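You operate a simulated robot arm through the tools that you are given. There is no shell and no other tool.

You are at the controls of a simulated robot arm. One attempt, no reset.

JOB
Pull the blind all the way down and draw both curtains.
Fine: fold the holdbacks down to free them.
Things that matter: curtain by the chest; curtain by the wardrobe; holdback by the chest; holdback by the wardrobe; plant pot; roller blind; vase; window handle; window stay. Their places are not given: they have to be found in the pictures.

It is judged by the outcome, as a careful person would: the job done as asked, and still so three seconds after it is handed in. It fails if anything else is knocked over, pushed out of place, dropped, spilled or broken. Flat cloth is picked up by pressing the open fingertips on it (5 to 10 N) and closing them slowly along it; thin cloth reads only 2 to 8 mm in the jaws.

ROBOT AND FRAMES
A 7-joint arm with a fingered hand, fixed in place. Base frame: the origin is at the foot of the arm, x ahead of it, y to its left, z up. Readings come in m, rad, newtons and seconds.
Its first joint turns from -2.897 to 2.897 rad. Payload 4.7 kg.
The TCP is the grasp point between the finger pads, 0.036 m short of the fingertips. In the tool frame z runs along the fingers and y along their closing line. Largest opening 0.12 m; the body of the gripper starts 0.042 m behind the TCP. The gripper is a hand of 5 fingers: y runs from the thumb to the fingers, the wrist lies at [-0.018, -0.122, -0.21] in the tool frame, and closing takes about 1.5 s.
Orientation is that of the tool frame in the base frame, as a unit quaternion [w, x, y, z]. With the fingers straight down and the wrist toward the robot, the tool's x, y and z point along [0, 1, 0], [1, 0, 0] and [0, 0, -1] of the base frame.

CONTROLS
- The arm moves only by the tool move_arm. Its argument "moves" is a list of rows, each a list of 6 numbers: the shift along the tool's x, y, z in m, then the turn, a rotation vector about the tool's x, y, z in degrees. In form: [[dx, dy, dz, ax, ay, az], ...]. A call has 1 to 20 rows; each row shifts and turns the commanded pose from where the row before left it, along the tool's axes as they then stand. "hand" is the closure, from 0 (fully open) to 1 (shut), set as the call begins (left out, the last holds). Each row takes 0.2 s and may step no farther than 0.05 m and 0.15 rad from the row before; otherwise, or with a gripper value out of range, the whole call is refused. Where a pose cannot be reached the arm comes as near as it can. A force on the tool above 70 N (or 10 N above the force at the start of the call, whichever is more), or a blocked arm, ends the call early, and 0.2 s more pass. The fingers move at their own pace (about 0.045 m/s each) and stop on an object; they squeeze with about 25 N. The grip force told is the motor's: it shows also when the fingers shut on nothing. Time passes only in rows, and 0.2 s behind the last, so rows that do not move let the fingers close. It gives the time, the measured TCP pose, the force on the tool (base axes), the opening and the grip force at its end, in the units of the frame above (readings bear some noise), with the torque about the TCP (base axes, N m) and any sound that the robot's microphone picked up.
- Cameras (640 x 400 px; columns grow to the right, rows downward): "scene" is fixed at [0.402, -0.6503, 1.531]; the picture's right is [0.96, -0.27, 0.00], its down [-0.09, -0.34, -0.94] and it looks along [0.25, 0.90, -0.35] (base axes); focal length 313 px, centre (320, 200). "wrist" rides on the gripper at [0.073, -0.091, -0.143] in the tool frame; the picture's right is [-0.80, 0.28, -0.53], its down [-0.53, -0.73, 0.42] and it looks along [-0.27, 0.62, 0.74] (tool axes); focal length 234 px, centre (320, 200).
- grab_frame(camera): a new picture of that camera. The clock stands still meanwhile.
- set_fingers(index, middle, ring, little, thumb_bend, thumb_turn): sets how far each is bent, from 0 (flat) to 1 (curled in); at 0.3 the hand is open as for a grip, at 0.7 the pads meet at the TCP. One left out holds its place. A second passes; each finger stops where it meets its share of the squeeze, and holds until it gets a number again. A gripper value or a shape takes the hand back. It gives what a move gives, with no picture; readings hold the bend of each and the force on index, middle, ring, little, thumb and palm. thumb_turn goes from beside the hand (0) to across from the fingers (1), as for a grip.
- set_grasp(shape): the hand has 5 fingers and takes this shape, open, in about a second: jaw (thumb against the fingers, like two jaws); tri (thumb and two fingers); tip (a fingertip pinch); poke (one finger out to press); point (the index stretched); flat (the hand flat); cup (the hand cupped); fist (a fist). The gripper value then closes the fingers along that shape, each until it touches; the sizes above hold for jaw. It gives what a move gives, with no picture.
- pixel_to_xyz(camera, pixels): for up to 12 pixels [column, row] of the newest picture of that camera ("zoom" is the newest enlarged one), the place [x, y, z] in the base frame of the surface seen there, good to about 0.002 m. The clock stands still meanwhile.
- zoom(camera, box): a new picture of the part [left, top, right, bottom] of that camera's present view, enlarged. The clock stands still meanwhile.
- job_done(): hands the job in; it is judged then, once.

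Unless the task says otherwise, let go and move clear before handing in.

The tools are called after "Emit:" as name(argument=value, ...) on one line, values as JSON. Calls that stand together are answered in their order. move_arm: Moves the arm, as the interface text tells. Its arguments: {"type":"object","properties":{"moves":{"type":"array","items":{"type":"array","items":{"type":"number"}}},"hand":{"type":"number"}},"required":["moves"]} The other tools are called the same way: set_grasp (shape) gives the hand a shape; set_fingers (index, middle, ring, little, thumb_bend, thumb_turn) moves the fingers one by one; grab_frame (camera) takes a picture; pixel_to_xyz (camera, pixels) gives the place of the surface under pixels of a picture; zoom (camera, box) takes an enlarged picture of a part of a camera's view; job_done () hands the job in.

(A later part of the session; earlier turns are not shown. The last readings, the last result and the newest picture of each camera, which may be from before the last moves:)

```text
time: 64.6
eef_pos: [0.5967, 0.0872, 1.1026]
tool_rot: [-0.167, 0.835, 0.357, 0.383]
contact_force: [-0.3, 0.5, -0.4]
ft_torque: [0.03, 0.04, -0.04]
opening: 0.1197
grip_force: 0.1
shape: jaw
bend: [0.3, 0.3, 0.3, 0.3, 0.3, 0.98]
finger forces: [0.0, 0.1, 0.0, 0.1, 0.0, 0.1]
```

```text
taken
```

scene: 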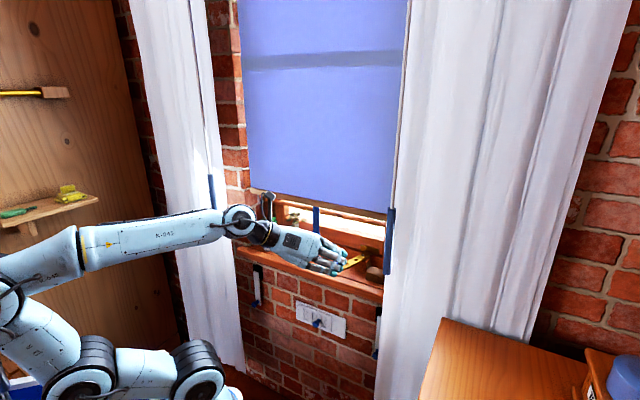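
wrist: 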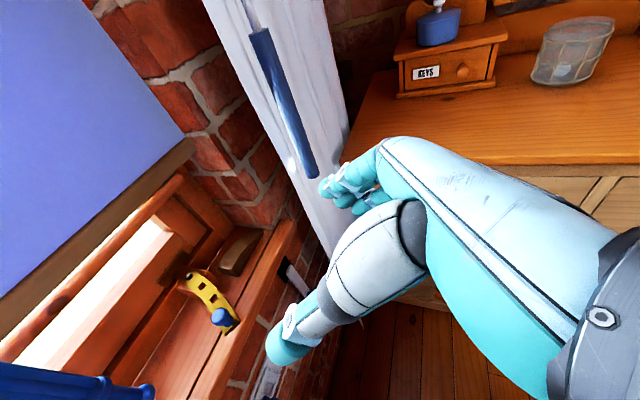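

The chest-side wand grip shows at (262,40)–(310,175) in the wrist view. I will measure it.

Emit:
pixel_to_xyz(camera="wrist", pixels=[[264, 50], [280, 90], [295, 130], [308, 168], [330, 180], [320, 150], [275, 130], [342, 190], [280, 340], [300, 100]])

Emit:
pixel_to_xyz(camera="scene", pixels=[[391, 215], [389, 240], [387, 268], [384, 250], [395, 250], [330, 270], [410, 250], [420, 300], [213, 200], [210, 180]])

```text
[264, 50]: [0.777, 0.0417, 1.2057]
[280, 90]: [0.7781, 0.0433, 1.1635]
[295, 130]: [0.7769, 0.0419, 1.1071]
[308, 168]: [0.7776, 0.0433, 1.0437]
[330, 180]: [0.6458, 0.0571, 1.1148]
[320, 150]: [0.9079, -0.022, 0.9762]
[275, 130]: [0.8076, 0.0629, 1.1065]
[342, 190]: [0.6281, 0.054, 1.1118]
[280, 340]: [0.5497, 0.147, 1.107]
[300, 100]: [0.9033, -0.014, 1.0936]
```

```text
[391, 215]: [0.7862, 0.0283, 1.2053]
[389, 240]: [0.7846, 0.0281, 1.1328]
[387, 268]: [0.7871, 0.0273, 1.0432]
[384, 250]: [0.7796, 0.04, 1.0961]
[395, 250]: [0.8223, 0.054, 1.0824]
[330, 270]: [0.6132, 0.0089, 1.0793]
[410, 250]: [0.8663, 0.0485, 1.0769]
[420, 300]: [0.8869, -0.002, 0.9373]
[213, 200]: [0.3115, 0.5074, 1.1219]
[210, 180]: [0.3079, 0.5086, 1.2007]
```

The wand centre is at about (0.787,0.040), s≈0.528, d≈0.585, radius 1.1 cm, with the curtain behind it at d≥0.62. I will align and move forward around it.

Emit:
move_arm(moves=[[0.015, 0.04, -0.013, 0, 0, 0], [0, 0.045, 0, 0, 0, 0], [0, 0.045, 0, 0, 0, 0], [0, 0.042, 0, 0, 0, 0], [0.0186, 0, 0.0218, 0, 0, 0], [0.0186, 0, 0.0218, 0, 0, 0], [0.0186, 0, 0.0218, 0, 0, 0], [0, 0, 0, 0, 0, 0]])

Emit:
zoom(camera="scene", box=[300, 160, 460, 300])

Emit:
grab_frame(camera="wrist")

```text
time: 66.4
eef_pos: [0.7804, 0.0311, 1.1221]
tool_rot: [-0.167, 0.835, 0.358, 0.383]
contact_force: [-0.2, -0.8, -0.4]
ft_torque: [-0.03, -0.03, 0.01]
opening: 0.1199
grip_force: 0.1
shape: jaw
bend: [0.3, 0.3, 0.3, 0.3, 0.3, 0.98]
finger forces: [0.1, 0.1, 0.0, 0.0, 0.1, 0.1]
```

```text
2.86 times, centred on (380, 230) of scene
```

zoom: 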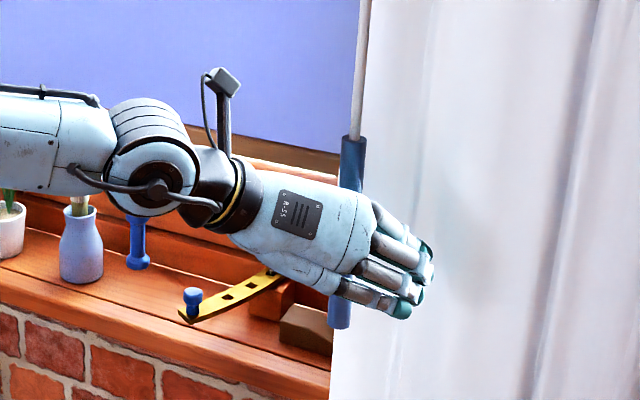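

```text
taken
```

wrist: 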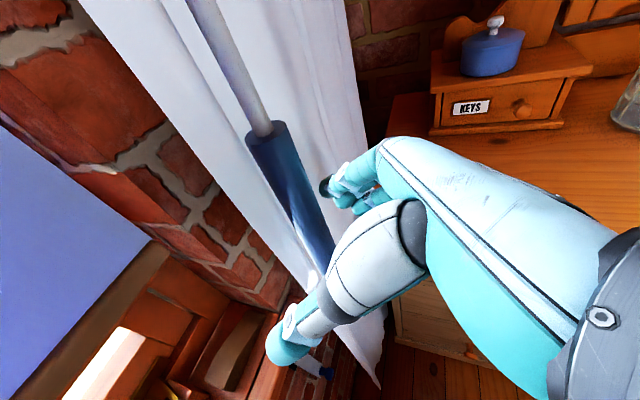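

The wand is between the thumb and fingers. I will close on it.

Emit:
move_arm(moves=[[0, 0, 0, 0, 0, 0], [0, 0, 0, 0, 0, 0], [0, 0, 0, 0, 0, 0], [0, 0, 0, 0, 0, 0], [0, 0, 0, 0, 0, 0], [0, 0, 0, 0, 0, 0], [0, 0, 0, 0, 0, 0], [0, 0, 0, 0, 0, 0]], hand=1)

Emit:
grab_frame(camera="wrist")

```text
time: 68.2
eef_pos: [0.7814, 0.031, 1.122]
tool_rot: [-0.167, 0.836, 0.357, 0.382]
contact_force: [2.8, 4.9, -0.7]
ft_torque: [-0.08, 0.01, 0.06]
opening: 0.0128
grip_force: 25.0
shape: jaw
bend: [0.71, 0.61, 0.66, 0.69, 0.73, 1.0]
finger forces: [10.8, 6.3, 4.4, 0.0, 20.5, 0.0]
```

```text
taken
```

wrist: 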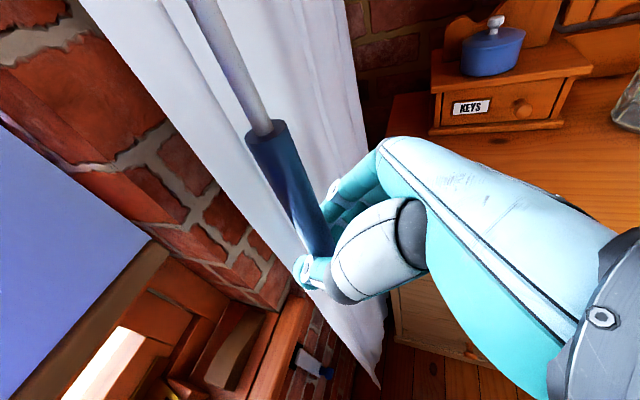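

The wand is gripped. I will draw the curtain to the left in small steps.

Emit:
move_arm(moves=[[0.0003, -0.015, 0.0003, 0, 0, 0], [0.0003, -0.015, 0.0003, 0, 0, 0], [0.0003, -0.02, 0.0004, 0, 0, 0], [0.0003, -0.02, 0.0004, 0, 0, 0], [0, 0, 0, 0, 0, 0]])

Emit:
grab_frame(camera="scene")

Emit:
grab_frame(camera="wrist")

```text
time: 69.4
eef_pos: [0.731, 0.0805, 1.121]
tool_rot: [-0.167, 0.836, 0.357, 0.383]
contact_force: [1.9, 4.1, -1.6]
ft_torque: [-0.13, -0.04, 0.08]
opening: 0.0125
grip_force: 24.5
shape: jaw
bend: [0.71, 0.61, 0.66, 0.69, 0.73, 1.0]
finger forces: [11.0, 6.9, 4.2, 0.0, 21.1, 0.0]
```

```text
taken
```

scene: 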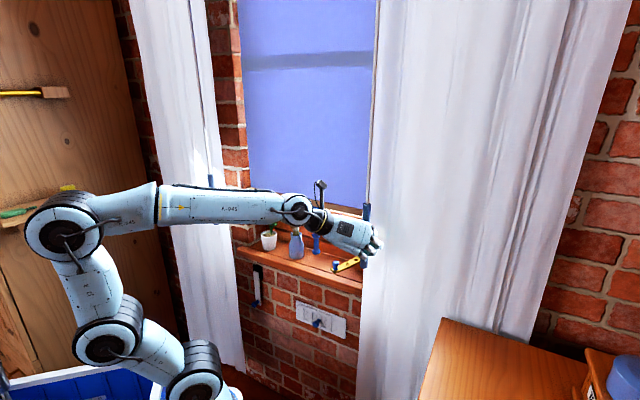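

```text
taken
```

wrist: 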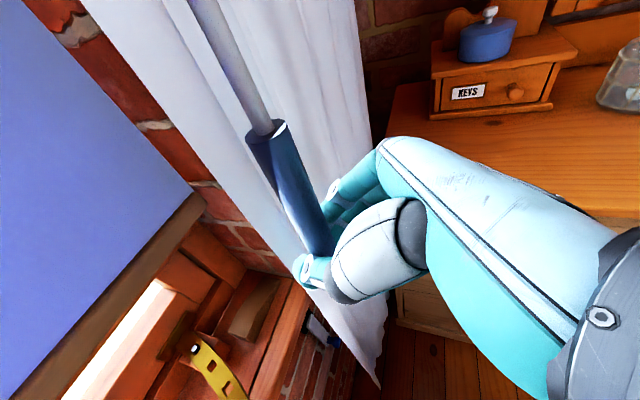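

The curtain slides easily with the wand upright. Before going on I will check the elbow's distance from the wardrobe shelf.

Emit:
pixel_to_xyz(camera="scene", pixels=[[70, 235], [30, 235], [60, 205], [68, 187], [15, 213], [40, 210], [100, 345], [50, 92], [10, 380]])

```text
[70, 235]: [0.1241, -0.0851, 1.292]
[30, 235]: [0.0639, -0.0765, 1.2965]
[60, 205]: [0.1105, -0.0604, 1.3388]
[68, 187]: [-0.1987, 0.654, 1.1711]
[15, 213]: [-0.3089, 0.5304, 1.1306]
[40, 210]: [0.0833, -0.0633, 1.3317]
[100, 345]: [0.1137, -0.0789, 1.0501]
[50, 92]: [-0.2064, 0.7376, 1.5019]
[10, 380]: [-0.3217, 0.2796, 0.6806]
```

The elbow is well clear of the shelf. I will continue drawing left.

Emit:
move_arm(moves=[[0.0003, -0.018, 0.0003, 0, 0, 0], [0.0003, -0.018, 0.0004, 0, 0, 0], [0.0003, -0.018, 0.0004, 0, 0, 0], [0.0003, -0.018, 0.0004, 0, 0, 0], [0.0003, -0.018, 0.0004, 0, 0, 0], [0.0003, -0.018, 0.0004, 0, 0, 0], [0, 0, 0, 0, 0, 0]])

Emit:
grab_frame(camera="scene")

Emit:
grab_frame(camera="wrist")

```text
time: 71.0
eef_pos: [0.655, 0.1565, 1.1222]
tool_rot: [-0.166, 0.835, 0.357, 0.383]
contact_force: [4.8, 5.4, -4.3]
ft_torque: [-0.18, -0.02, 0.02]
opening: 0.0126
grip_force: 25.0
shape: jaw
bend: [0.71, 0.61, 0.66, 0.69, 0.73, 1.0]
finger forces: [12.0, 6.9, 4.3, 0.0, 21.0, 0.1]
```

```text
taken
```

scene: 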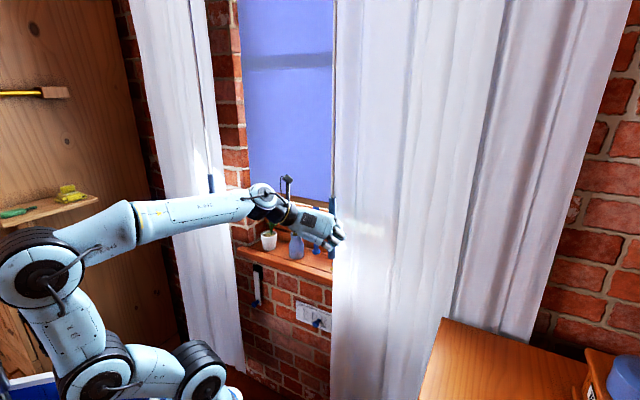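

```text
taken
```

wrist: 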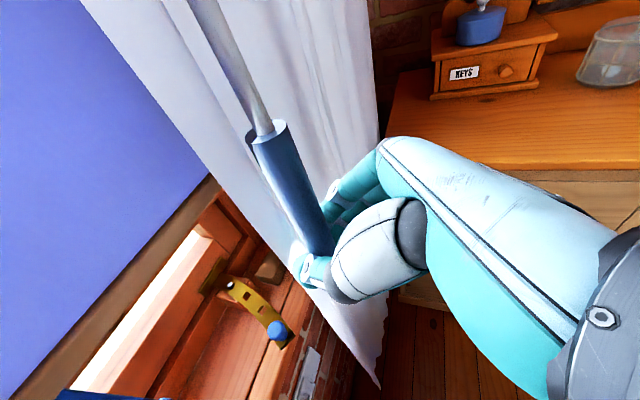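

Still smooth at about 8 N. The curtain edge is about to pass the stay's knob at (278,330), so I will take smaller steps and watch it.

Emit:
move_arm(moves=[[0.0002, -0.012, 0.0003, 0, 0, 0], [0.0002, -0.012, 0.0003, 0, 0, 0], [0.0002, -0.012, 0.0003, 0, 0, 0], [0.0002, -0.012, 0.0003, 0, 0, 0], [0.0002, -0.012, 0.0003, 0, 0, 0], [0, 0, 0, 0, 0, 0]])

Emit:
zoom(camera="scene", box=[230, 150, 410, 310])

Emit:
grab_frame(camera="wrist")

```text
time: 72.4
eef_pos: [0.6113, 0.2013, 1.1211]
tool_rot: [-0.166, 0.836, 0.358, 0.382]
contact_force: [1.3, 2.0, -7.5]
ft_torque: [-0.16, 0.08, 0.03]
opening: 0.0123
grip_force: 25.3
shape: jaw
bend: [0.71, 0.61, 0.66, 0.69, 0.73, 1.0]
finger forces: [10.3, 6.8, 3.8, 0.0, 20.2, 0.1]
```

```text
2.50 times, centred on (320, 230) of scene
```

zoom: 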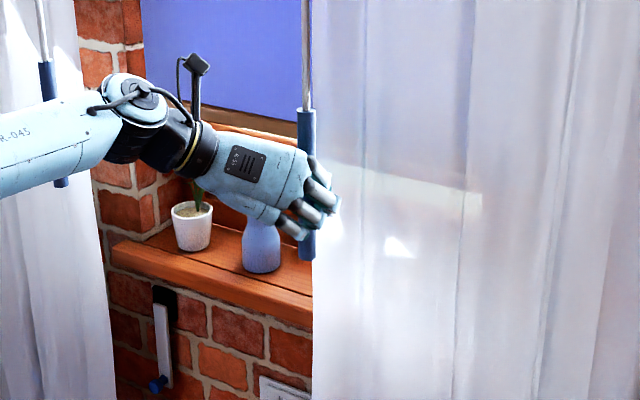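

```text
taken
```

wrist: 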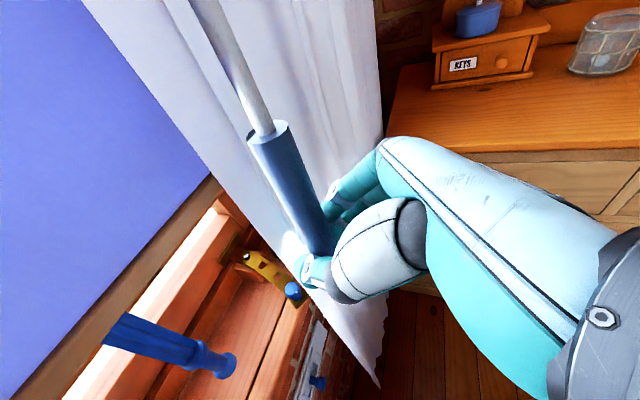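

The curtain edge is passing the stay now. I will check the stay's knob position before continuing.

Emit:
pixel_to_xyz(camera="wrist", pixels=[[291, 291], [285, 288], [265, 270], [250, 258], [300, 240], [275, 250], [225, 365]])

```text
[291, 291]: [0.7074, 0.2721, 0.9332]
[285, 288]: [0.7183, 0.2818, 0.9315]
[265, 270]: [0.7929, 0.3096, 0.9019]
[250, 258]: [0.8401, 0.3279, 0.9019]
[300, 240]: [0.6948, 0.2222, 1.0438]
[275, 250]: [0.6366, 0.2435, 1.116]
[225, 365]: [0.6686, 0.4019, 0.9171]
```

The stay is unmoved and the curtain (d≈0.62–0.65) clears it. I will continue toward the middle of the window.

Emit:
move_arm(moves=[[0.0002, -0.012, 0.0003, 0, 0, 0], [0.0002, -0.012, 0.0003, 0, 0, 0], [0.0002, -0.012, 0.0003, 0, 0, 0], [0.0002, -0.012, 0.0003, 0, 0, 0], [0.0002, -0.012, 0.0003, 0, 0, 0], [0, 0, 0, 0, 0, 0]])

Emit:
grab_frame(camera="scene")

Emit:
grab_frame(camera="wrist")

```text
time: 73.8
eef_pos: [0.5704, 0.243, 1.121]
tool_rot: [-0.167, 0.835, 0.358, 0.382]
contact_force: [0.8, 2.5, -7.2]
ft_torque: [-0.18, 0.08, 0.04]
opening: 0.0124
grip_force: 24.9
shape: jaw
bend: [0.71, 0.61, 0.65, 0.69, 0.73, 1.0]
finger forces: [10.6, 6.7, 4.1, 0.0, 20.2, 0.1]
```

```text
taken
```

scene: 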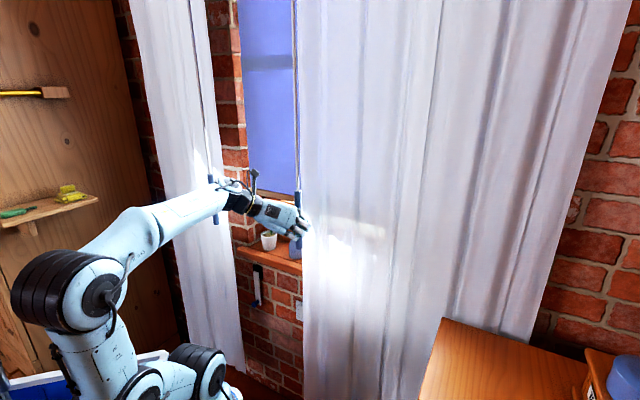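

```text
taken
```

wrist: 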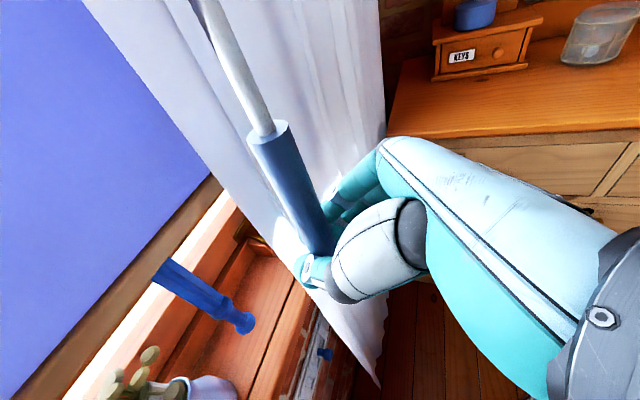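

The wand is at s≈0.23 with no resistance. I will move in 8 mm steps looking for the end stop.

Emit:
move_arm(moves=[[0.0002, -0.008, 0.0002, 0, 0, 0], [0.0002, -0.008, 0.0002, 0, 0, 0], [0.0002, -0.008, 0.0002, 0, 0, 0], [0, 0, 0, 0, 0, 0]])

```text
time: 74.8
eef_pos: [0.5538, 0.2588, 1.1226]
tool_rot: [-0.166, 0.836, 0.357, 0.382]
contact_force: [18.5, -13.9, -4.8]
ft_torque: [-0.55, -0.23, -0.42]
opening: 0.0131
grip_force: 24.7
shape: jaw
bend: [0.71, 0.58, 0.6, 0.69, 0.74, 1.0]
finger forces: [15.4, 12.7, 5.5, 0.0, 16.5, 0.0]
```

There is now about 23 N opposing at s≈0.21, which looks like the end of travel near the window's middle. I will look before letting go.

Emit:
grab_frame(camera="scene")

Emit:
grab_frame(camera="wrist")

Emit:
pixel_to_xyz(camera="scene", pixels=[[293, 50], [300, 50], [293, 120], [296, 150], [296, 195], [300, 250], [305, 320], [245, 50], [207, 30], [213, 130]])

```text
taken
```

scene: 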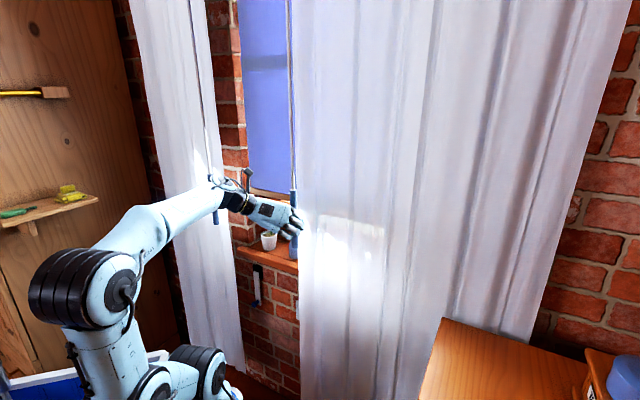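

```text
taken
```

wrist: 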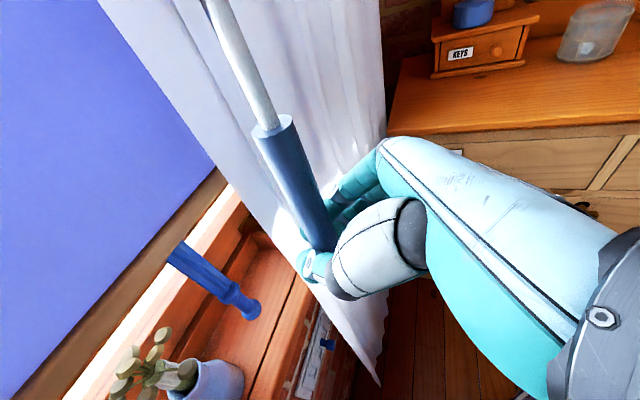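

```text
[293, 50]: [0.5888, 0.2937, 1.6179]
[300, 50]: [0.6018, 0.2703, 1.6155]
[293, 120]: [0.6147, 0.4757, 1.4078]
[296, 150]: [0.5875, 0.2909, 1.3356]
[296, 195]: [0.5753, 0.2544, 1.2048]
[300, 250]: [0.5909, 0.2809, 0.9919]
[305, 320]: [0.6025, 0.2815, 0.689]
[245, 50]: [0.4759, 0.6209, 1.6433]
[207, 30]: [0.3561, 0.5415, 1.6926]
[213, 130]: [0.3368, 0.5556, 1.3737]
```

The curtain edge is at s≈0.207, just short of the window's middle at s≈0.194. I will push slightly more to confirm it is at its end.

Emit:
move_arm(moves=[[0.0001, -0.005, 0.0001, 0, 0, 0], [0.0001, -0.004, 0.0001, 0, 0, 0], [0, 0, 0, 0, 0, 0]])

Emit:
grab_frame(camera="scene")

Emit:
pixel_to_xyz(camera="scene", pixels=[[292, 50], [294, 50], [295, 150], [299, 250], [298, 100], [304, 320]])

```text
time: 75.6
eef_pos: [0.5488, 0.263, 1.1227]
tool_rot: [-0.167, 0.836, 0.356, 0.382]
contact_force: [29.1, -34.6, 0.3]
ft_torque: [-0.79, -0.5, -0.89]
opening: 0.0157
grip_force: 25.2
shape: jaw
bend: [0.71, 0.53, 0.53, 0.69, 0.76, 1.0]
finger forces: [24.7, 18.6, 4.8, 0.1, 11.2, 0.0]
```

```text
taken
```

scene: 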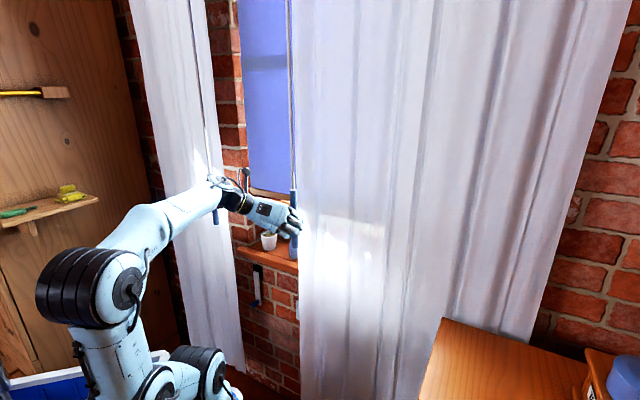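

```text
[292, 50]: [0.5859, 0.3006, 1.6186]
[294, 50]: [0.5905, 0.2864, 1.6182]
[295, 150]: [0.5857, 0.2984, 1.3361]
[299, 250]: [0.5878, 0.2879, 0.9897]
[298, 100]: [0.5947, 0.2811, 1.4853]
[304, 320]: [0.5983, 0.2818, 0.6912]
```

The force rose to 45 N with no more movement, so this curtain is fully drawn. I will ease off, open the hand and back away.

Emit:
move_arm(moves=[[0, 0.006, 0, 0, 0, 0], [0, 0, 0, 0, 0, 0], [0, 0, 0, 0, 0, 0], [0, 0, 0, 0, 0, 0], [0, 0, 0, 0, 0, 0], [0, 0, 0, 0, 0, 0], [0, 0, 0, 0, 0, 0], [0, 0, 0, 0, 0, 0]], hand=0)

Emit:
move_arm(moves=[[0, 0, -0.02, 0, 0, 0], [0, 0, -0.03, 0, 0, 0], [0, 0, -0.03, 0, 0, 0], [0, 0, -0.03, 0, 0, 0], [0, 0, -0.03, 0, 0, 0], [0, 0, 0, 0, 0, 0]])

Emit:
grab_frame(camera="scene")

Emit:
grab_frame(camera="wrist")

```text
time: 77.4
eef_pos: [0.5513, 0.2615, 1.1222]
tool_rot: [-0.167, 0.836, 0.357, 0.382]
contact_force: [-0.6, -1.1, -0.9]
ft_torque: [0.01, -0.02, 0.01]
opening: 0.1196
grip_force: 0.0
shape: jaw
bend: [0.3, 0.3, 0.3, 0.3, 0.3, 0.98]
finger forces: [0.1, 0.1, 0.0, 0.0, 0.1, 0.0]
```

```text
time: 78.8
eef_pos: [0.4772, 0.1843, 1.2136]
tool_rot: [-0.167, 0.835, 0.358, 0.383]
contact_force: [-0.7, 0.9, -0.7]
ft_torque: [0.01, 0.0, -0.02]
opening: 0.1195
grip_force: 0.0
shape: jaw
bend: [0.3, 0.3, 0.3, 0.3, 0.3, 0.98]
finger forces: [0.0, 0.0, 0.1, 0.0, 0.0, 0.0]
```

```text
taken
```

scene: 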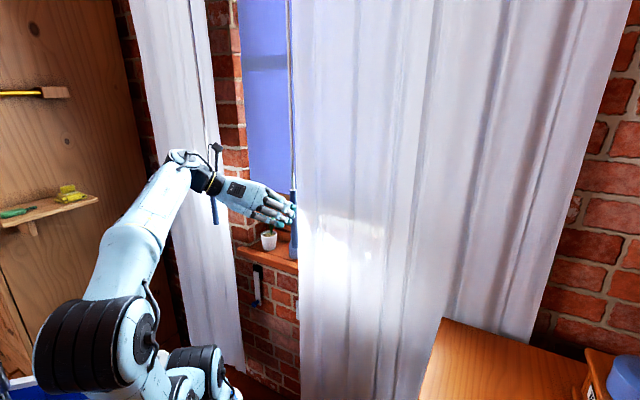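

```text
taken
```

wrist: 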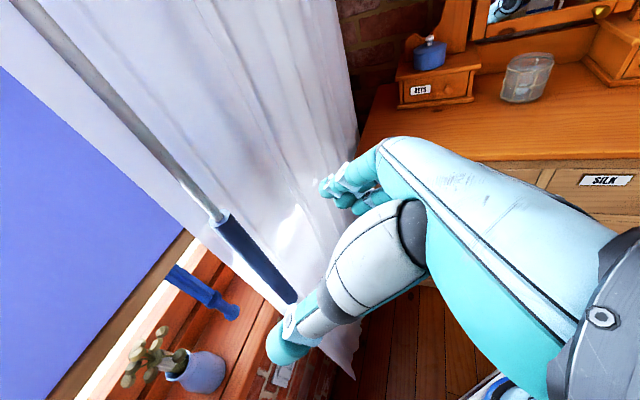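

The chest-side curtain stays drawn. Now I will move left toward the wardrobe-side wand, aiming a bit higher at z≈1.28 on the thin rod, so the two wand grips leave room for the fingers at the middle.

Emit:
move_arm(moves=[[0.0094, -0.043, -0.0028, 0, 0, 0], [0.0094, -0.043, -0.0028, 0, 0, 0], [0.0094, -0.043, -0.0028, 0, 0, 0], [0.0094, -0.043, -0.0028, 0, 0, 0], [0.0094, -0.043, -0.0028, 0, 0, 0], [0.0094, -0.043, -0.0028, 0, 0, 0], [0.0094, -0.043, -0.0028, 0, 0, 0], [0.0094, -0.04, -0.0028, 0, 0, 0], [0, 0, 0, 0, 0, 0]])

Emit:
grab_frame(camera="scene")

Emit:
grab_frame(camera="wrist")

```text
time: 80.8
eef_pos: [0.2523, 0.4418, 1.2858]
tool_rot: [-0.166, 0.835, 0.358, 0.382]
contact_force: [0.1, 0.3, 0.5]
ft_torque: [0.03, 0.02, 0.01]
opening: 0.1197
grip_force: 0.1
shape: jaw
bend: [0.3, 0.3, 0.3, 0.3, 0.3, 0.98]
finger forces: [0.1, 0.0, 0.1, 0.1, 0.1, 0.1]
```

```text
taken
```

scene: 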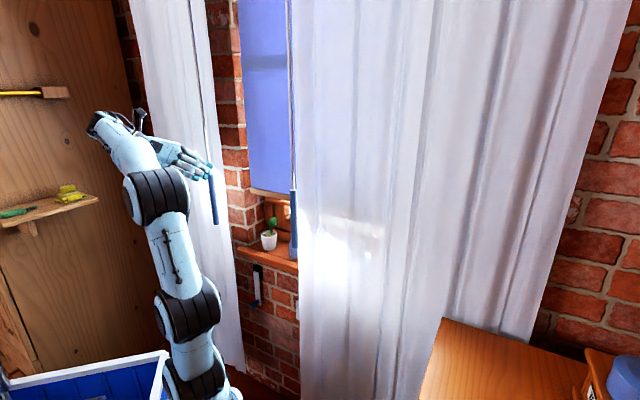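

```text
taken
```

wrist: 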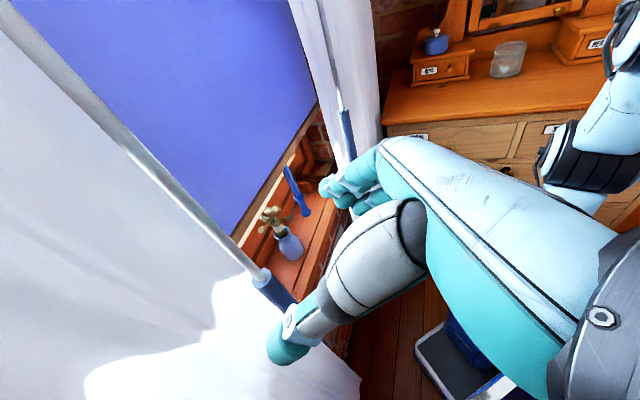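

I reached the spot. The wand's thin rod runs from (60,60) to (262,278) in the wrist view, and I will measure it.

Emit:
pixel_to_xyz(camera="wrist", pixels=[[100, 112], [150, 165], [200, 214], [240, 255], [275, 293], [335, 185], [280, 345], [180, 280], [120, 200]])

Emit:
pixel_to_xyz(camera="scene", pixels=[[206, 130], [208, 150], [204, 100], [213, 200], [100, 125], [110, 115]])

```text
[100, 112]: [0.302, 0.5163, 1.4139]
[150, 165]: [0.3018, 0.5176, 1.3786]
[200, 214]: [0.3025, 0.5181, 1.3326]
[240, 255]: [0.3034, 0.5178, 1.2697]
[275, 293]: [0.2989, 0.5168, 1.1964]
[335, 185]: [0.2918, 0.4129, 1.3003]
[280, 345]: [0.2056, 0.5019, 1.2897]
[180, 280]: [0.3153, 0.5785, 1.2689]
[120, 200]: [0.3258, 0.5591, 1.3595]
```

```text
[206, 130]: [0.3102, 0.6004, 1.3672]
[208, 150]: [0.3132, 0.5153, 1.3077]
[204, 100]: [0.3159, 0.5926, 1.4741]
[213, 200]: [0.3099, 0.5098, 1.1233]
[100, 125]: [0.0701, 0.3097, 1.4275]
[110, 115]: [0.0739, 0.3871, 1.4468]
```

The rod is at (0.308,0.519), s≈-0.149, d≈0.585, and the hand is nearly centred on it. I will advance 0.087 m and close.

Emit:
move_arm(moves=[[0.0188, -0.004, 0.0221, 0, 0, 0], [0.0188, -0.004, 0.0221, 0, 0, 0], [0.0188, 0, 0.0221, 0, 0, 0], [0, 0, 0, 0, 0, 0]])

Emit:
grab_frame(camera="wrist")

Emit:
zoom(camera="scene", box=[130, 80, 290, 220])

```text
time: 81.8
eef_pos: [0.3074, 0.5107, 1.2859]
tool_rot: [-0.166, 0.836, 0.358, 0.382]
contact_force: [0.2, 0.5, 0.6]
ft_torque: [-0.04, 0.0, -0.01]
opening: 0.1199
grip_force: 0.1
shape: jaw
bend: [0.3, 0.3, 0.3, 0.3, 0.3, 0.98]
finger forces: [0.0, 0.1, 0.1, 0.0, 0.1, 0.0]
```

```text
taken
```

wrist: 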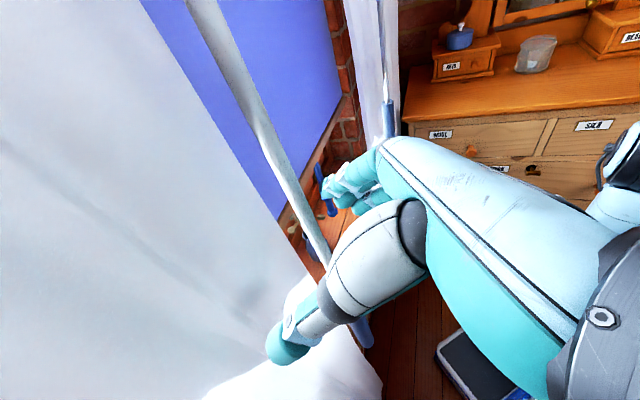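

```text
2.86 times, centred on (210, 150) of scene
```

zoom: 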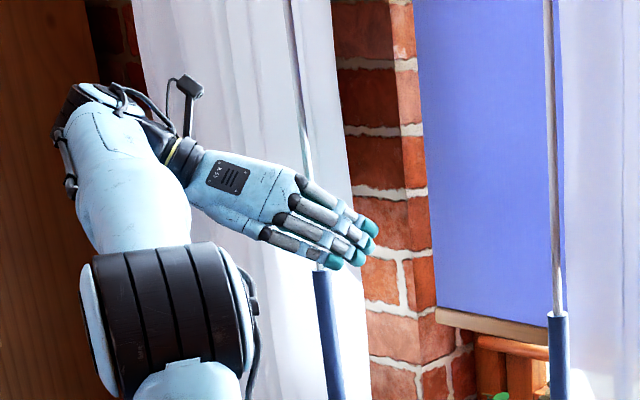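

The thin rod passes between the thumb and fingers just above the blue grip. I will close on it.

Emit:
move_arm(moves=[[0, 0, 0, 0, 0, 0], [0, 0, 0, 0, 0, 0], [0, 0, 0, 0, 0, 0], [0, 0, 0, 0, 0, 0], [0, 0, 0, 0, 0, 0], [0, 0, 0, 0, 0, 0], [0, 0, 0, 0, 0, 0], [0, 0, 0, 0, 0, 0]], hand=1)

Emit:
grab_frame(camera="wrist")

```text
time: 83.6
eef_pos: [0.3077, 0.512, 1.2847]
tool_rot: [-0.166, 0.835, 0.358, 0.383]
contact_force: [2.5, 3.6, -0.1]
ft_torque: [-0.14, -0.14, -0.03]
opening: 0.0001
grip_force: 25.2
shape: jaw
bend: [0.7, 0.7, 0.7, 0.7, 0.73, 1.0]
finger forces: [1.6, 5.8, 4.2, 0.1, 22.8, 0.1]
```

```text
taken
```

wrist: 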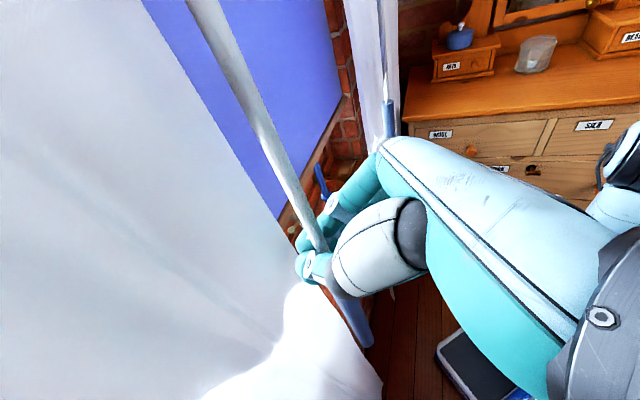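

The rod is held. I will draw this curtain to the right.

Emit:
move_arm(moves=[[-0.0003, 0.012, -0.0003, 0, 0, 0], [-0.0003, 0.015, -0.0003, 0, 0, 0], [-0.0003, 0.018, -0.0004, 0, 0, 0], [-0.0003, 0.018, -0.0004, 0, 0, 0], [-0.0003, 0.018, -0.0004, 0, 0, 0], [0, 0, 0, 0, 0, 0]])

Emit:
grab_frame(camera="scene")

Emit:
grab_frame(camera="wrist")

```text
time: 85.0
eef_pos: [0.3654, 0.4554, 1.286]
tool_rot: [-0.166, 0.836, 0.357, 0.383]
contact_force: [2.9, 1.6, -1.0]
ft_torque: [-0.23, -0.16, -0.01]
opening: 0.0002
grip_force: 25.1
shape: jaw
bend: [0.7, 0.7, 0.7, 0.7, 0.73, 1.0]
finger forces: [1.9, 6.2, 5.5, 0.1, 22.5, 0.0]
```

```text
taken
```

scene: 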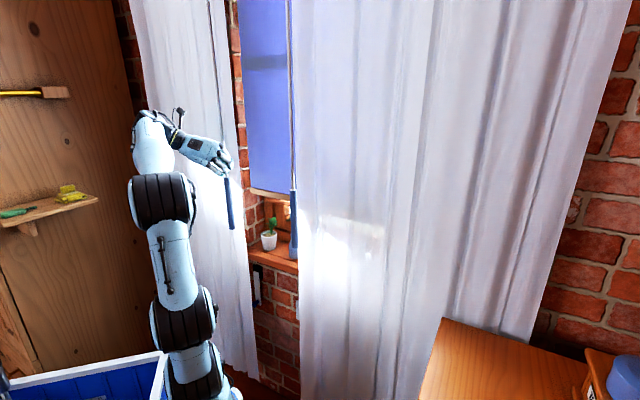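

```text
taken
```

wrist: 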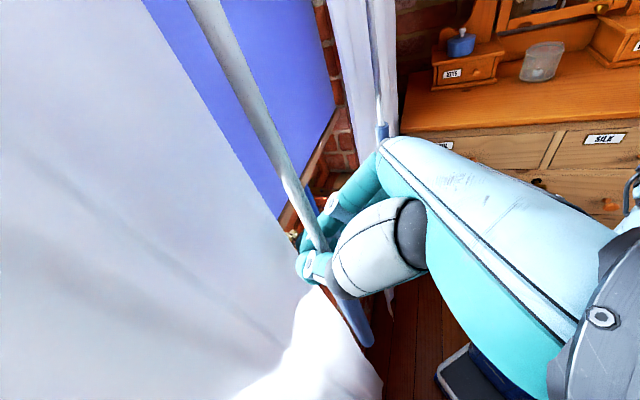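

It follows smoothly past the folded holdback. I will continue to the right.

Emit:
move_arm(moves=[[-0.0003, 0.018, -0.0004, 0, 0, 0], [-0.0003, 0.018, -0.0004, 0, 0, 0], [-0.0003, 0.018, -0.0004, 0, 0, 0], [-0.0003, 0.018, -0.0004, 0, 0, 0], [-0.0003, 0.018, -0.0004, 0, 0, 0], [-0.0003, 0.018, -0.0004, 0, 0, 0], [-0.0003, 0.018, -0.0004, 0, 0, 0], [-0.0003, 0.018, -0.0004, 0, 0, 0], [0, 0, 0, 0, 0, 0]])

Emit:
grab_frame(camera="scene")

Emit:
grab_frame(camera="wrist")

```text
time: 87.0
eef_pos: [0.4663, 0.353, 1.2865]
tool_rot: [-0.167, 0.836, 0.358, 0.381]
contact_force: [2.8, 1.0, -3.8]
ft_torque: [-0.19, -0.12, 0.01]
opening: 0.0
grip_force: 24.7
shape: jaw
bend: [0.7, 0.7, 0.7, 0.7, 0.73, 1.0]
finger forces: [1.8, 6.2, 5.1, 0.1, 21.8, 0.1]
```

```text
taken
```

scene: 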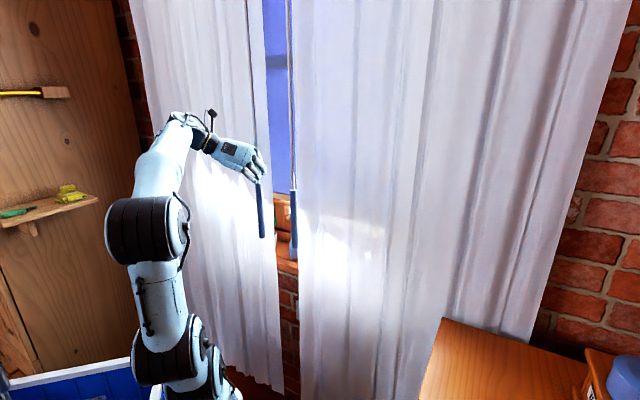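

```text
taken
```

wrist: 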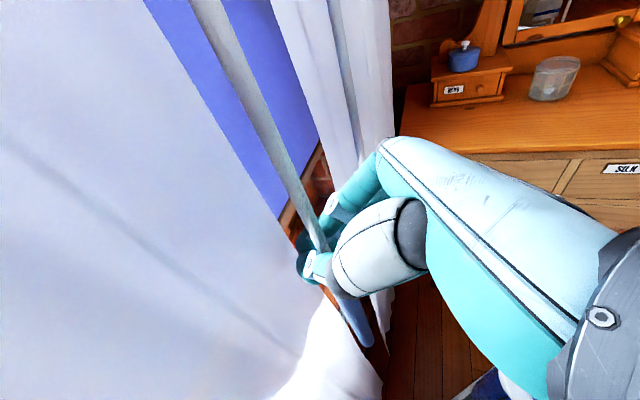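

The wand is at s≈0.07, about 0.1 m from its expected end. I will take shorter moves now, watching the fingers' gap to the other wand.

Emit:
move_arm(moves=[[-0.0003, 0.013, -0.0003, 0, 0, 0], [-0.0003, 0.013, -0.0003, 0, 0, 0], [-0.0003, 0.013, -0.0003, 0, 0, 0], [-0.0002, 0.011, -0.0002, 0, 0, 0], [0, 0, 0, 0, 0, 0]])

Emit:
zoom(camera="scene", box=[200, 80, 360, 280])

Emit:
grab_frame(camera="wrist")

```text
time: 88.2
eef_pos: [0.502, 0.3168, 1.2847]
tool_rot: [-0.166, 0.836, 0.358, 0.382]
contact_force: [9.2, 7.6, 1.7]
ft_torque: [-0.05, -0.26, -0.09]
opening: 0.0
grip_force: 25.3
shape: jaw
bend: [0.7, 0.7, 0.7, 0.7, 0.73, 1.0]
finger forces: [2.6, 7.9, 3.8, 0.1, 23.9, 0.1]
```

```text
2.00 times, centred on (280, 180) of scene
```

zoom: 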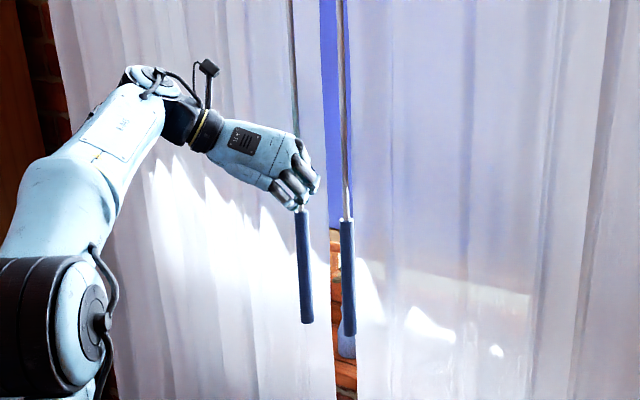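

```text
taken
```

wrist: 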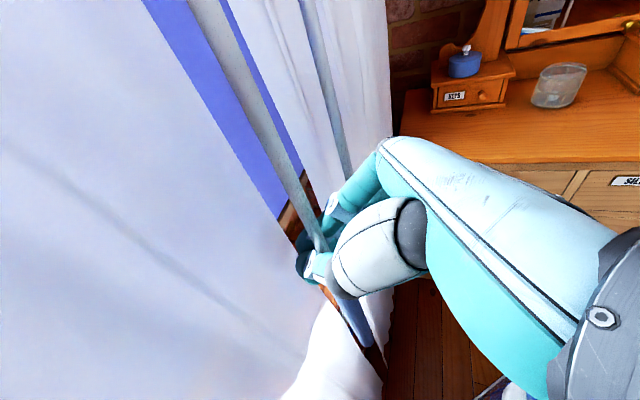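

The gap between the curtains is nearly closed. I will measure both edges and the finger-to-wand gap.

Emit:
pixel_to_xyz(camera="zoom", pixels=[[316, 60], [319, 60], [348, 60], [352, 60], [344, 180], [343, 120], [318, 175], [312, 160], [304, 240], [346, 240], [330, 350], [362, 350]])

```text
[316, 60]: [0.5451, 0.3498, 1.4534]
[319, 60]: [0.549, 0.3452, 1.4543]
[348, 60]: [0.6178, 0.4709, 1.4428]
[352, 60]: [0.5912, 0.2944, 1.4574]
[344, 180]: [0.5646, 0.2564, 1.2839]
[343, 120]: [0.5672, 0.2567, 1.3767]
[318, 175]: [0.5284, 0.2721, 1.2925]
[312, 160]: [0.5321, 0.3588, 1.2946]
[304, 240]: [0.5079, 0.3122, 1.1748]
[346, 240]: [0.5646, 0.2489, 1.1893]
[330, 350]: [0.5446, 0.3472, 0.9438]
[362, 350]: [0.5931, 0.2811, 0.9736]
```

Finger knuckles (s≈0.181) will meet the other wand (s≈0.213) before this curtain gets home, and opening here would knock it. I will step back 3 cm left, let go there, and finish by pushing the wand from its left side with the closed hand.

Emit:
move_arm(moves=[[0.0002, -0.012, 0.0003, 0, 0, 0], [0.0002, -0.012, 0.0003, 0, 0, 0], [0.0002, -0.01, 0.0003, 0, 0, 0], [0, 0, 0, 0, 0, 0]])

Emit:
move_arm(moves=[[0, 0, 0, 0, 0, 0], [0, 0, 0, 0, 0, 0], [0, 0, 0, 0, 0, 0], [0, 0, 0, 0, 0, 0], [0, 0, 0, 0, 0, 0], [0, 0, 0, 0, 0, 0], [0, 0, 0, 0, 0, 0], [0, 0, 0, 0, 0, 0]], hand=0)

Emit:
grab_frame(camera="wrist")

Emit:
zoom(camera="scene", box=[200, 80, 360, 280])

```text
time: 89.2
eef_pos: [0.4775, 0.3404, 1.286]
tool_rot: [-0.166, 0.836, 0.357, 0.381]
contact_force: [7.6, 8.5, 3.4]
ft_torque: [0.03, -0.28, -0.04]
opening: 0.0
grip_force: 24.8
shape: jaw
bend: [0.7, 0.7, 0.7, 0.7, 0.73, 1.0]
finger forces: [2.3, 7.2, 3.3, 0.0, 25.0, 0.0]
```

```text
time: 91.0
eef_pos: [0.4768, 0.3409, 1.2847]
tool_rot: [-0.167, 0.836, 0.357, 0.383]
contact_force: [0.9, -0.1, 0.5]
ft_torque: [0.0, 0.02, 0.02]
opening: 0.1195
grip_force: 0.0
shape: jaw
bend: [0.3, 0.3, 0.3, 0.3, 0.3, 0.98]
finger forces: [0.0, 0.0, 0.1, 0.0, 0.0, 0.0]
```

```text
taken
```

wrist: 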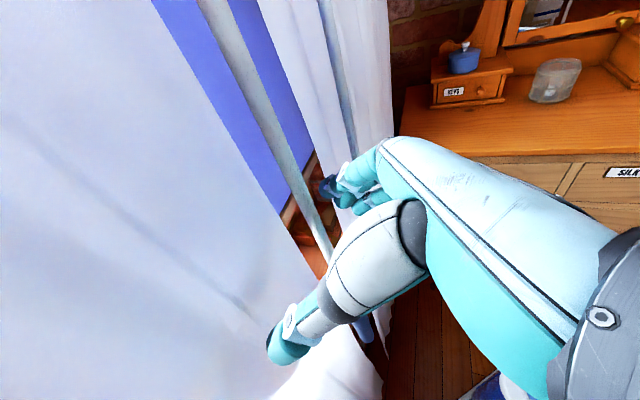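

```text
2.00 times, centred on (280, 180) of scene
```

zoom: 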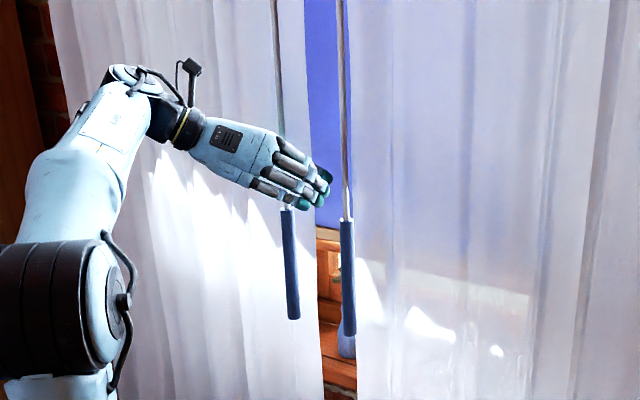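

The wand is free and the other wand is undisturbed. I will back out, close the hand, shift left of the wand and lower to grip height.

Emit:
move_arm(moves=[[-0.0227, 0, -0.0266, 0, 0, 0], [-0.0227, 0, -0.0266, 0, 0, 0], [-0.0227, 0, -0.0266, 0, 0, 0]])

Emit:
move_arm(moves=[[0, -0.044, 0, 0, 0, 0], [0, -0.044, 0, 0, 0, 0], [-0.0266, 0, 0.0227, 0, 0, 0], [-0.0266, 0, 0.0227, 0, 0, 0], [-0.0266, 0, 0.0227, 0, 0, 0], [-0.0266, 0, 0.0227, 0, 0, 0], [0, 0, 0, 0, 0, 0], [0, 0, 0, 0, 0, 0]], hand=1)

Emit:
grab_frame(camera="scene")

Emit:
grab_frame(camera="wrist")

```text
time: 91.8
eef_pos: [0.4039, 0.2645, 1.2862]
tool_rot: [-0.167, 0.835, 0.358, 0.383]
contact_force: [-0.1, 0.1, -0.9]
ft_torque: [0.01, 0.0, -0.03]
opening: 0.1199
grip_force: 0.0
shape: jaw
bend: [0.3, 0.3, 0.3, 0.3, 0.3, 0.98]
finger forces: [0.0, 0.0, 0.0, 0.0, 0.1, 0.0]
```

```text
time: 93.6
eef_pos: [0.3405, 0.3241, 1.1449]
tool_rot: [-0.167, 0.836, 0.358, 0.382]
contact_force: [0.1, -0.4, 0.4]
ft_torque: [0.0, -0.02, 0.0]
opening: 0.0
grip_force: 25.1
shape: jaw
bend: [0.7, 0.7, 0.7, 0.7, 0.52, 1.0]
finger forces: [0.1, 0.1, 0.0, 0.0, 0.0, 0.0]
```

```text
taken
```

scene: 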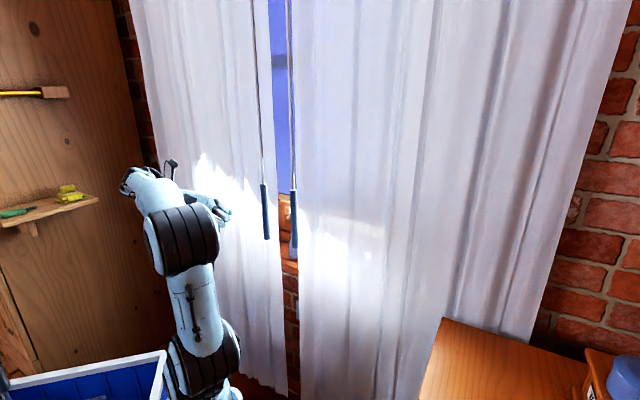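

```text
taken
```

wrist: 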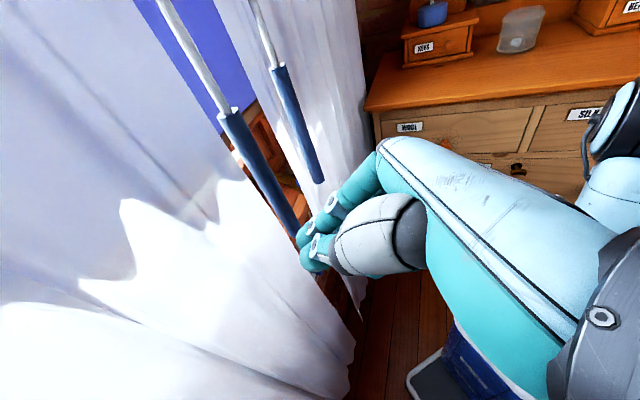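

The hand is closed and left of the wand. I will measure both wands and the curtain before advancing.

Emit:
pixel_to_xyz(camera="wrist", pixels=[[240, 140], [260, 175], [285, 212], [290, 100], [310, 155], [310, 262], [250, 300], [200, 230], [310, 330]])

Emit:
pixel_to_xyz(camera="scene", pixels=[[265, 210], [264, 195], [293, 210], [293, 230], [228, 212], [215, 200], [280, 240], [250, 220]])

```text
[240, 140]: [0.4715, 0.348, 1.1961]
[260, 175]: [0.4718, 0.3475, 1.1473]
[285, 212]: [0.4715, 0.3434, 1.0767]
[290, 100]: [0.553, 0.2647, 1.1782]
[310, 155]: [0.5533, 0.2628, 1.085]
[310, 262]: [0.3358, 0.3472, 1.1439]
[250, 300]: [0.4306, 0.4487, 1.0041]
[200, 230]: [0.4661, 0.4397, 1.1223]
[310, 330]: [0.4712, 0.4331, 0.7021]
```

```text
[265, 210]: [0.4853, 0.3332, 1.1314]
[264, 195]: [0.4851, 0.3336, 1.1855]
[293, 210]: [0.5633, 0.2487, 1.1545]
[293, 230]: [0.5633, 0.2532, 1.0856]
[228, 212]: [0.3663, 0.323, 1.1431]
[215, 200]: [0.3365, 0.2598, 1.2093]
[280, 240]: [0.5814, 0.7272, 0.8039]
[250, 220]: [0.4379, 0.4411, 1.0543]
```

The left wand is at s 0.088–0.108 and the hand's right side reaches s≈0.06. I will advance to d≈0.578 and then push right slowly.

Emit:
move_arm(moves=[[0.0234, 0, 0.0274, 0, 0, 0], [0.0234, 0, 0.0274, 0, 0, 0], [0.0234, 0, 0.0274, 0, 0, 0], [0, 0, 0, 0, 0, 0], [0, 0.01, 0, 0, 0, 0], [0, 0.01, 0, 0, 0, 0], [0, 0.01, 0, 0, 0, 0], [0, 0, 0, 0, 0, 0]])

Emit:
zoom(camera="scene", box=[200, 100, 360, 280])

Emit:
grab_frame(camera="wrist")

```text
time: 95.4
eef_pos: [0.4371, 0.3834, 1.1449]
tool_rot: [-0.167, 0.836, 0.357, 0.382]
contact_force: [-0.2, -0.1, -0.6]
ft_torque: [-0.03, 0.0, -0.02]
opening: 0.0
grip_force: 25.4
shape: jaw
bend: [0.7, 0.7, 0.7, 0.7, 0.52, 1.0]
finger forces: [0.0, 0.1, 0.0, 0.0, 0.0, 0.0]
```

```text
2.22 times, centred on (280, 190) of scene
```

zoom: 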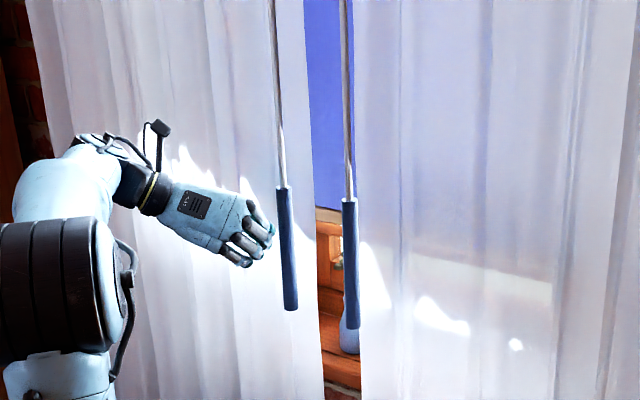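

```text
taken
```

wrist: 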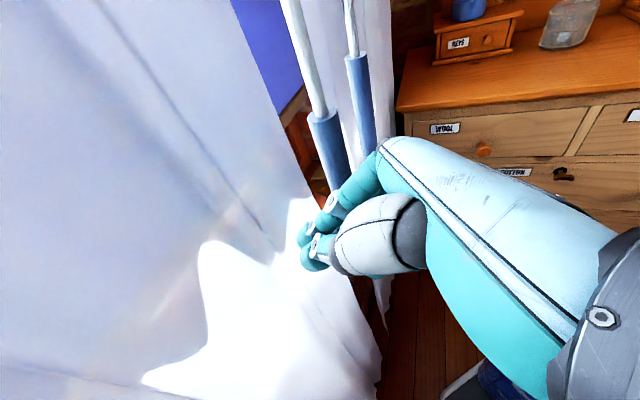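

The hand is just left of the wand and not yet touching. I will push right.

Emit:
move_arm(moves=[[-0.0002, 0.012, -0.0002, 0, 0, 0], [-0.0002, 0.012, -0.0002, 0, 0, 0], [-0.0002, 0.012, -0.0002, 0, 0, 0], [-0.0002, 0.012, -0.0002, 0, 0, 0], [0, 0, 0, 0, 0, 0]])

Emit:
zoom(camera="scene", box=[200, 100, 360, 280])

Emit:
grab_frame(camera="wrist")

```text
time: 96.6
eef_pos: [0.4708, 0.3488, 1.1451]
tool_rot: [-0.166, 0.836, 0.358, 0.382]
contact_force: [-0.2, 0.2, -0.3]
ft_torque: [0.01, -0.02, -0.01]
opening: 0.0
grip_force: 25.1
shape: jaw
bend: [0.7, 0.7, 0.7, 0.7, 0.52, 1.0]
finger forces: [0.0, 0.0, 0.0, 0.0, 0.1, 0.1]
```

```text
2.22 times, centred on (280, 190) of scene
```

zoom: 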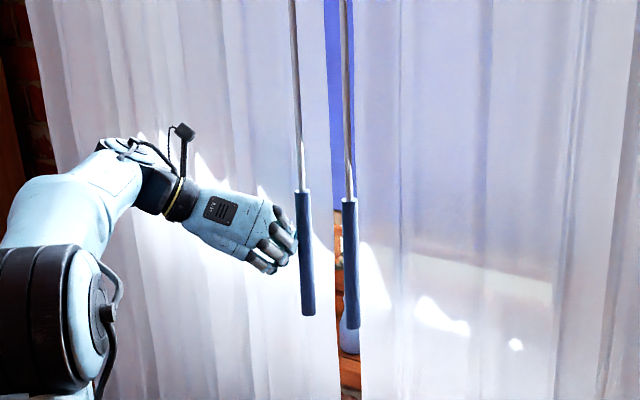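

```text
taken
```

wrist: 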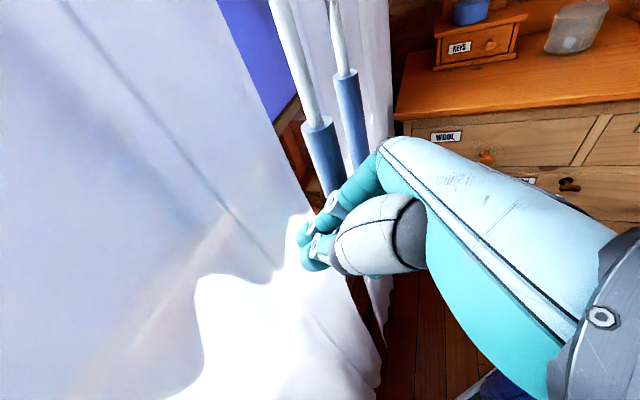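

The wand moves with the hand and stays clear of the other one. I will push on in smaller steps toward the stop.

Emit:
move_arm(moves=[[-0.0002, 0.01, -0.0002, 0, 0, 0], [-0.0002, 0.01, -0.0002, 0, 0, 0], [-0.0002, 0.01, -0.0002, 0, 0, 0], [0, 0, 0, 0, 0, 0]])

Emit:
zoom(camera="scene", box=[200, 100, 360, 280])

Emit:
pixel_to_xyz(camera="zoom", pixels=[[330, 60], [335, 60], [340, 60], [356, 60], [360, 60], [318, 250], [350, 250], [320, 60], [347, 60]])

```text
time: 97.6
eef_pos: [0.4915, 0.3273, 1.1442]
tool_rot: [-0.167, 0.835, 0.358, 0.382]
contact_force: [-0.9, 0.1, -0.3]
ft_torque: [0.0, -0.03, 0.02]
opening: 0.0
grip_force: 25.0
shape: jaw
bend: [0.7, 0.7, 0.7, 0.7, 0.52, 1.0]
finger forces: [0.0, 0.0, 0.0, 0.0, 0.1, 0.0]
```

```text
2.22 times, centred on (280, 190) of scene
```

zoom: 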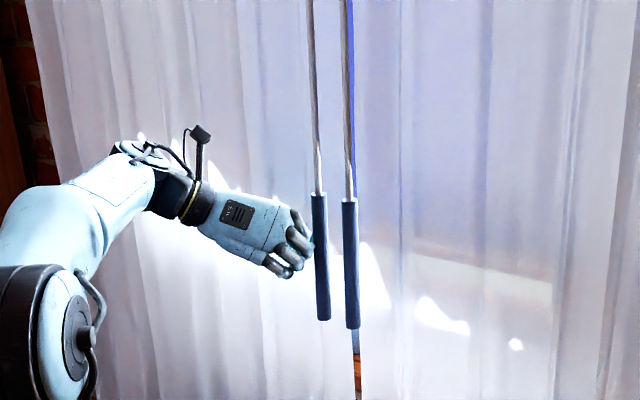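

```text
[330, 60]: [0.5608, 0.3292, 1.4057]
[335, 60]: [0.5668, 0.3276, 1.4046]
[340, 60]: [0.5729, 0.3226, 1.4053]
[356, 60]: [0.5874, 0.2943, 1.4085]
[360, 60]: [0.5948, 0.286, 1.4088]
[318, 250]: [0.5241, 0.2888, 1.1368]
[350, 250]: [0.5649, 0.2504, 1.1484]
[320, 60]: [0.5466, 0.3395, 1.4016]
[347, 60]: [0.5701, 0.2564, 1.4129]
```

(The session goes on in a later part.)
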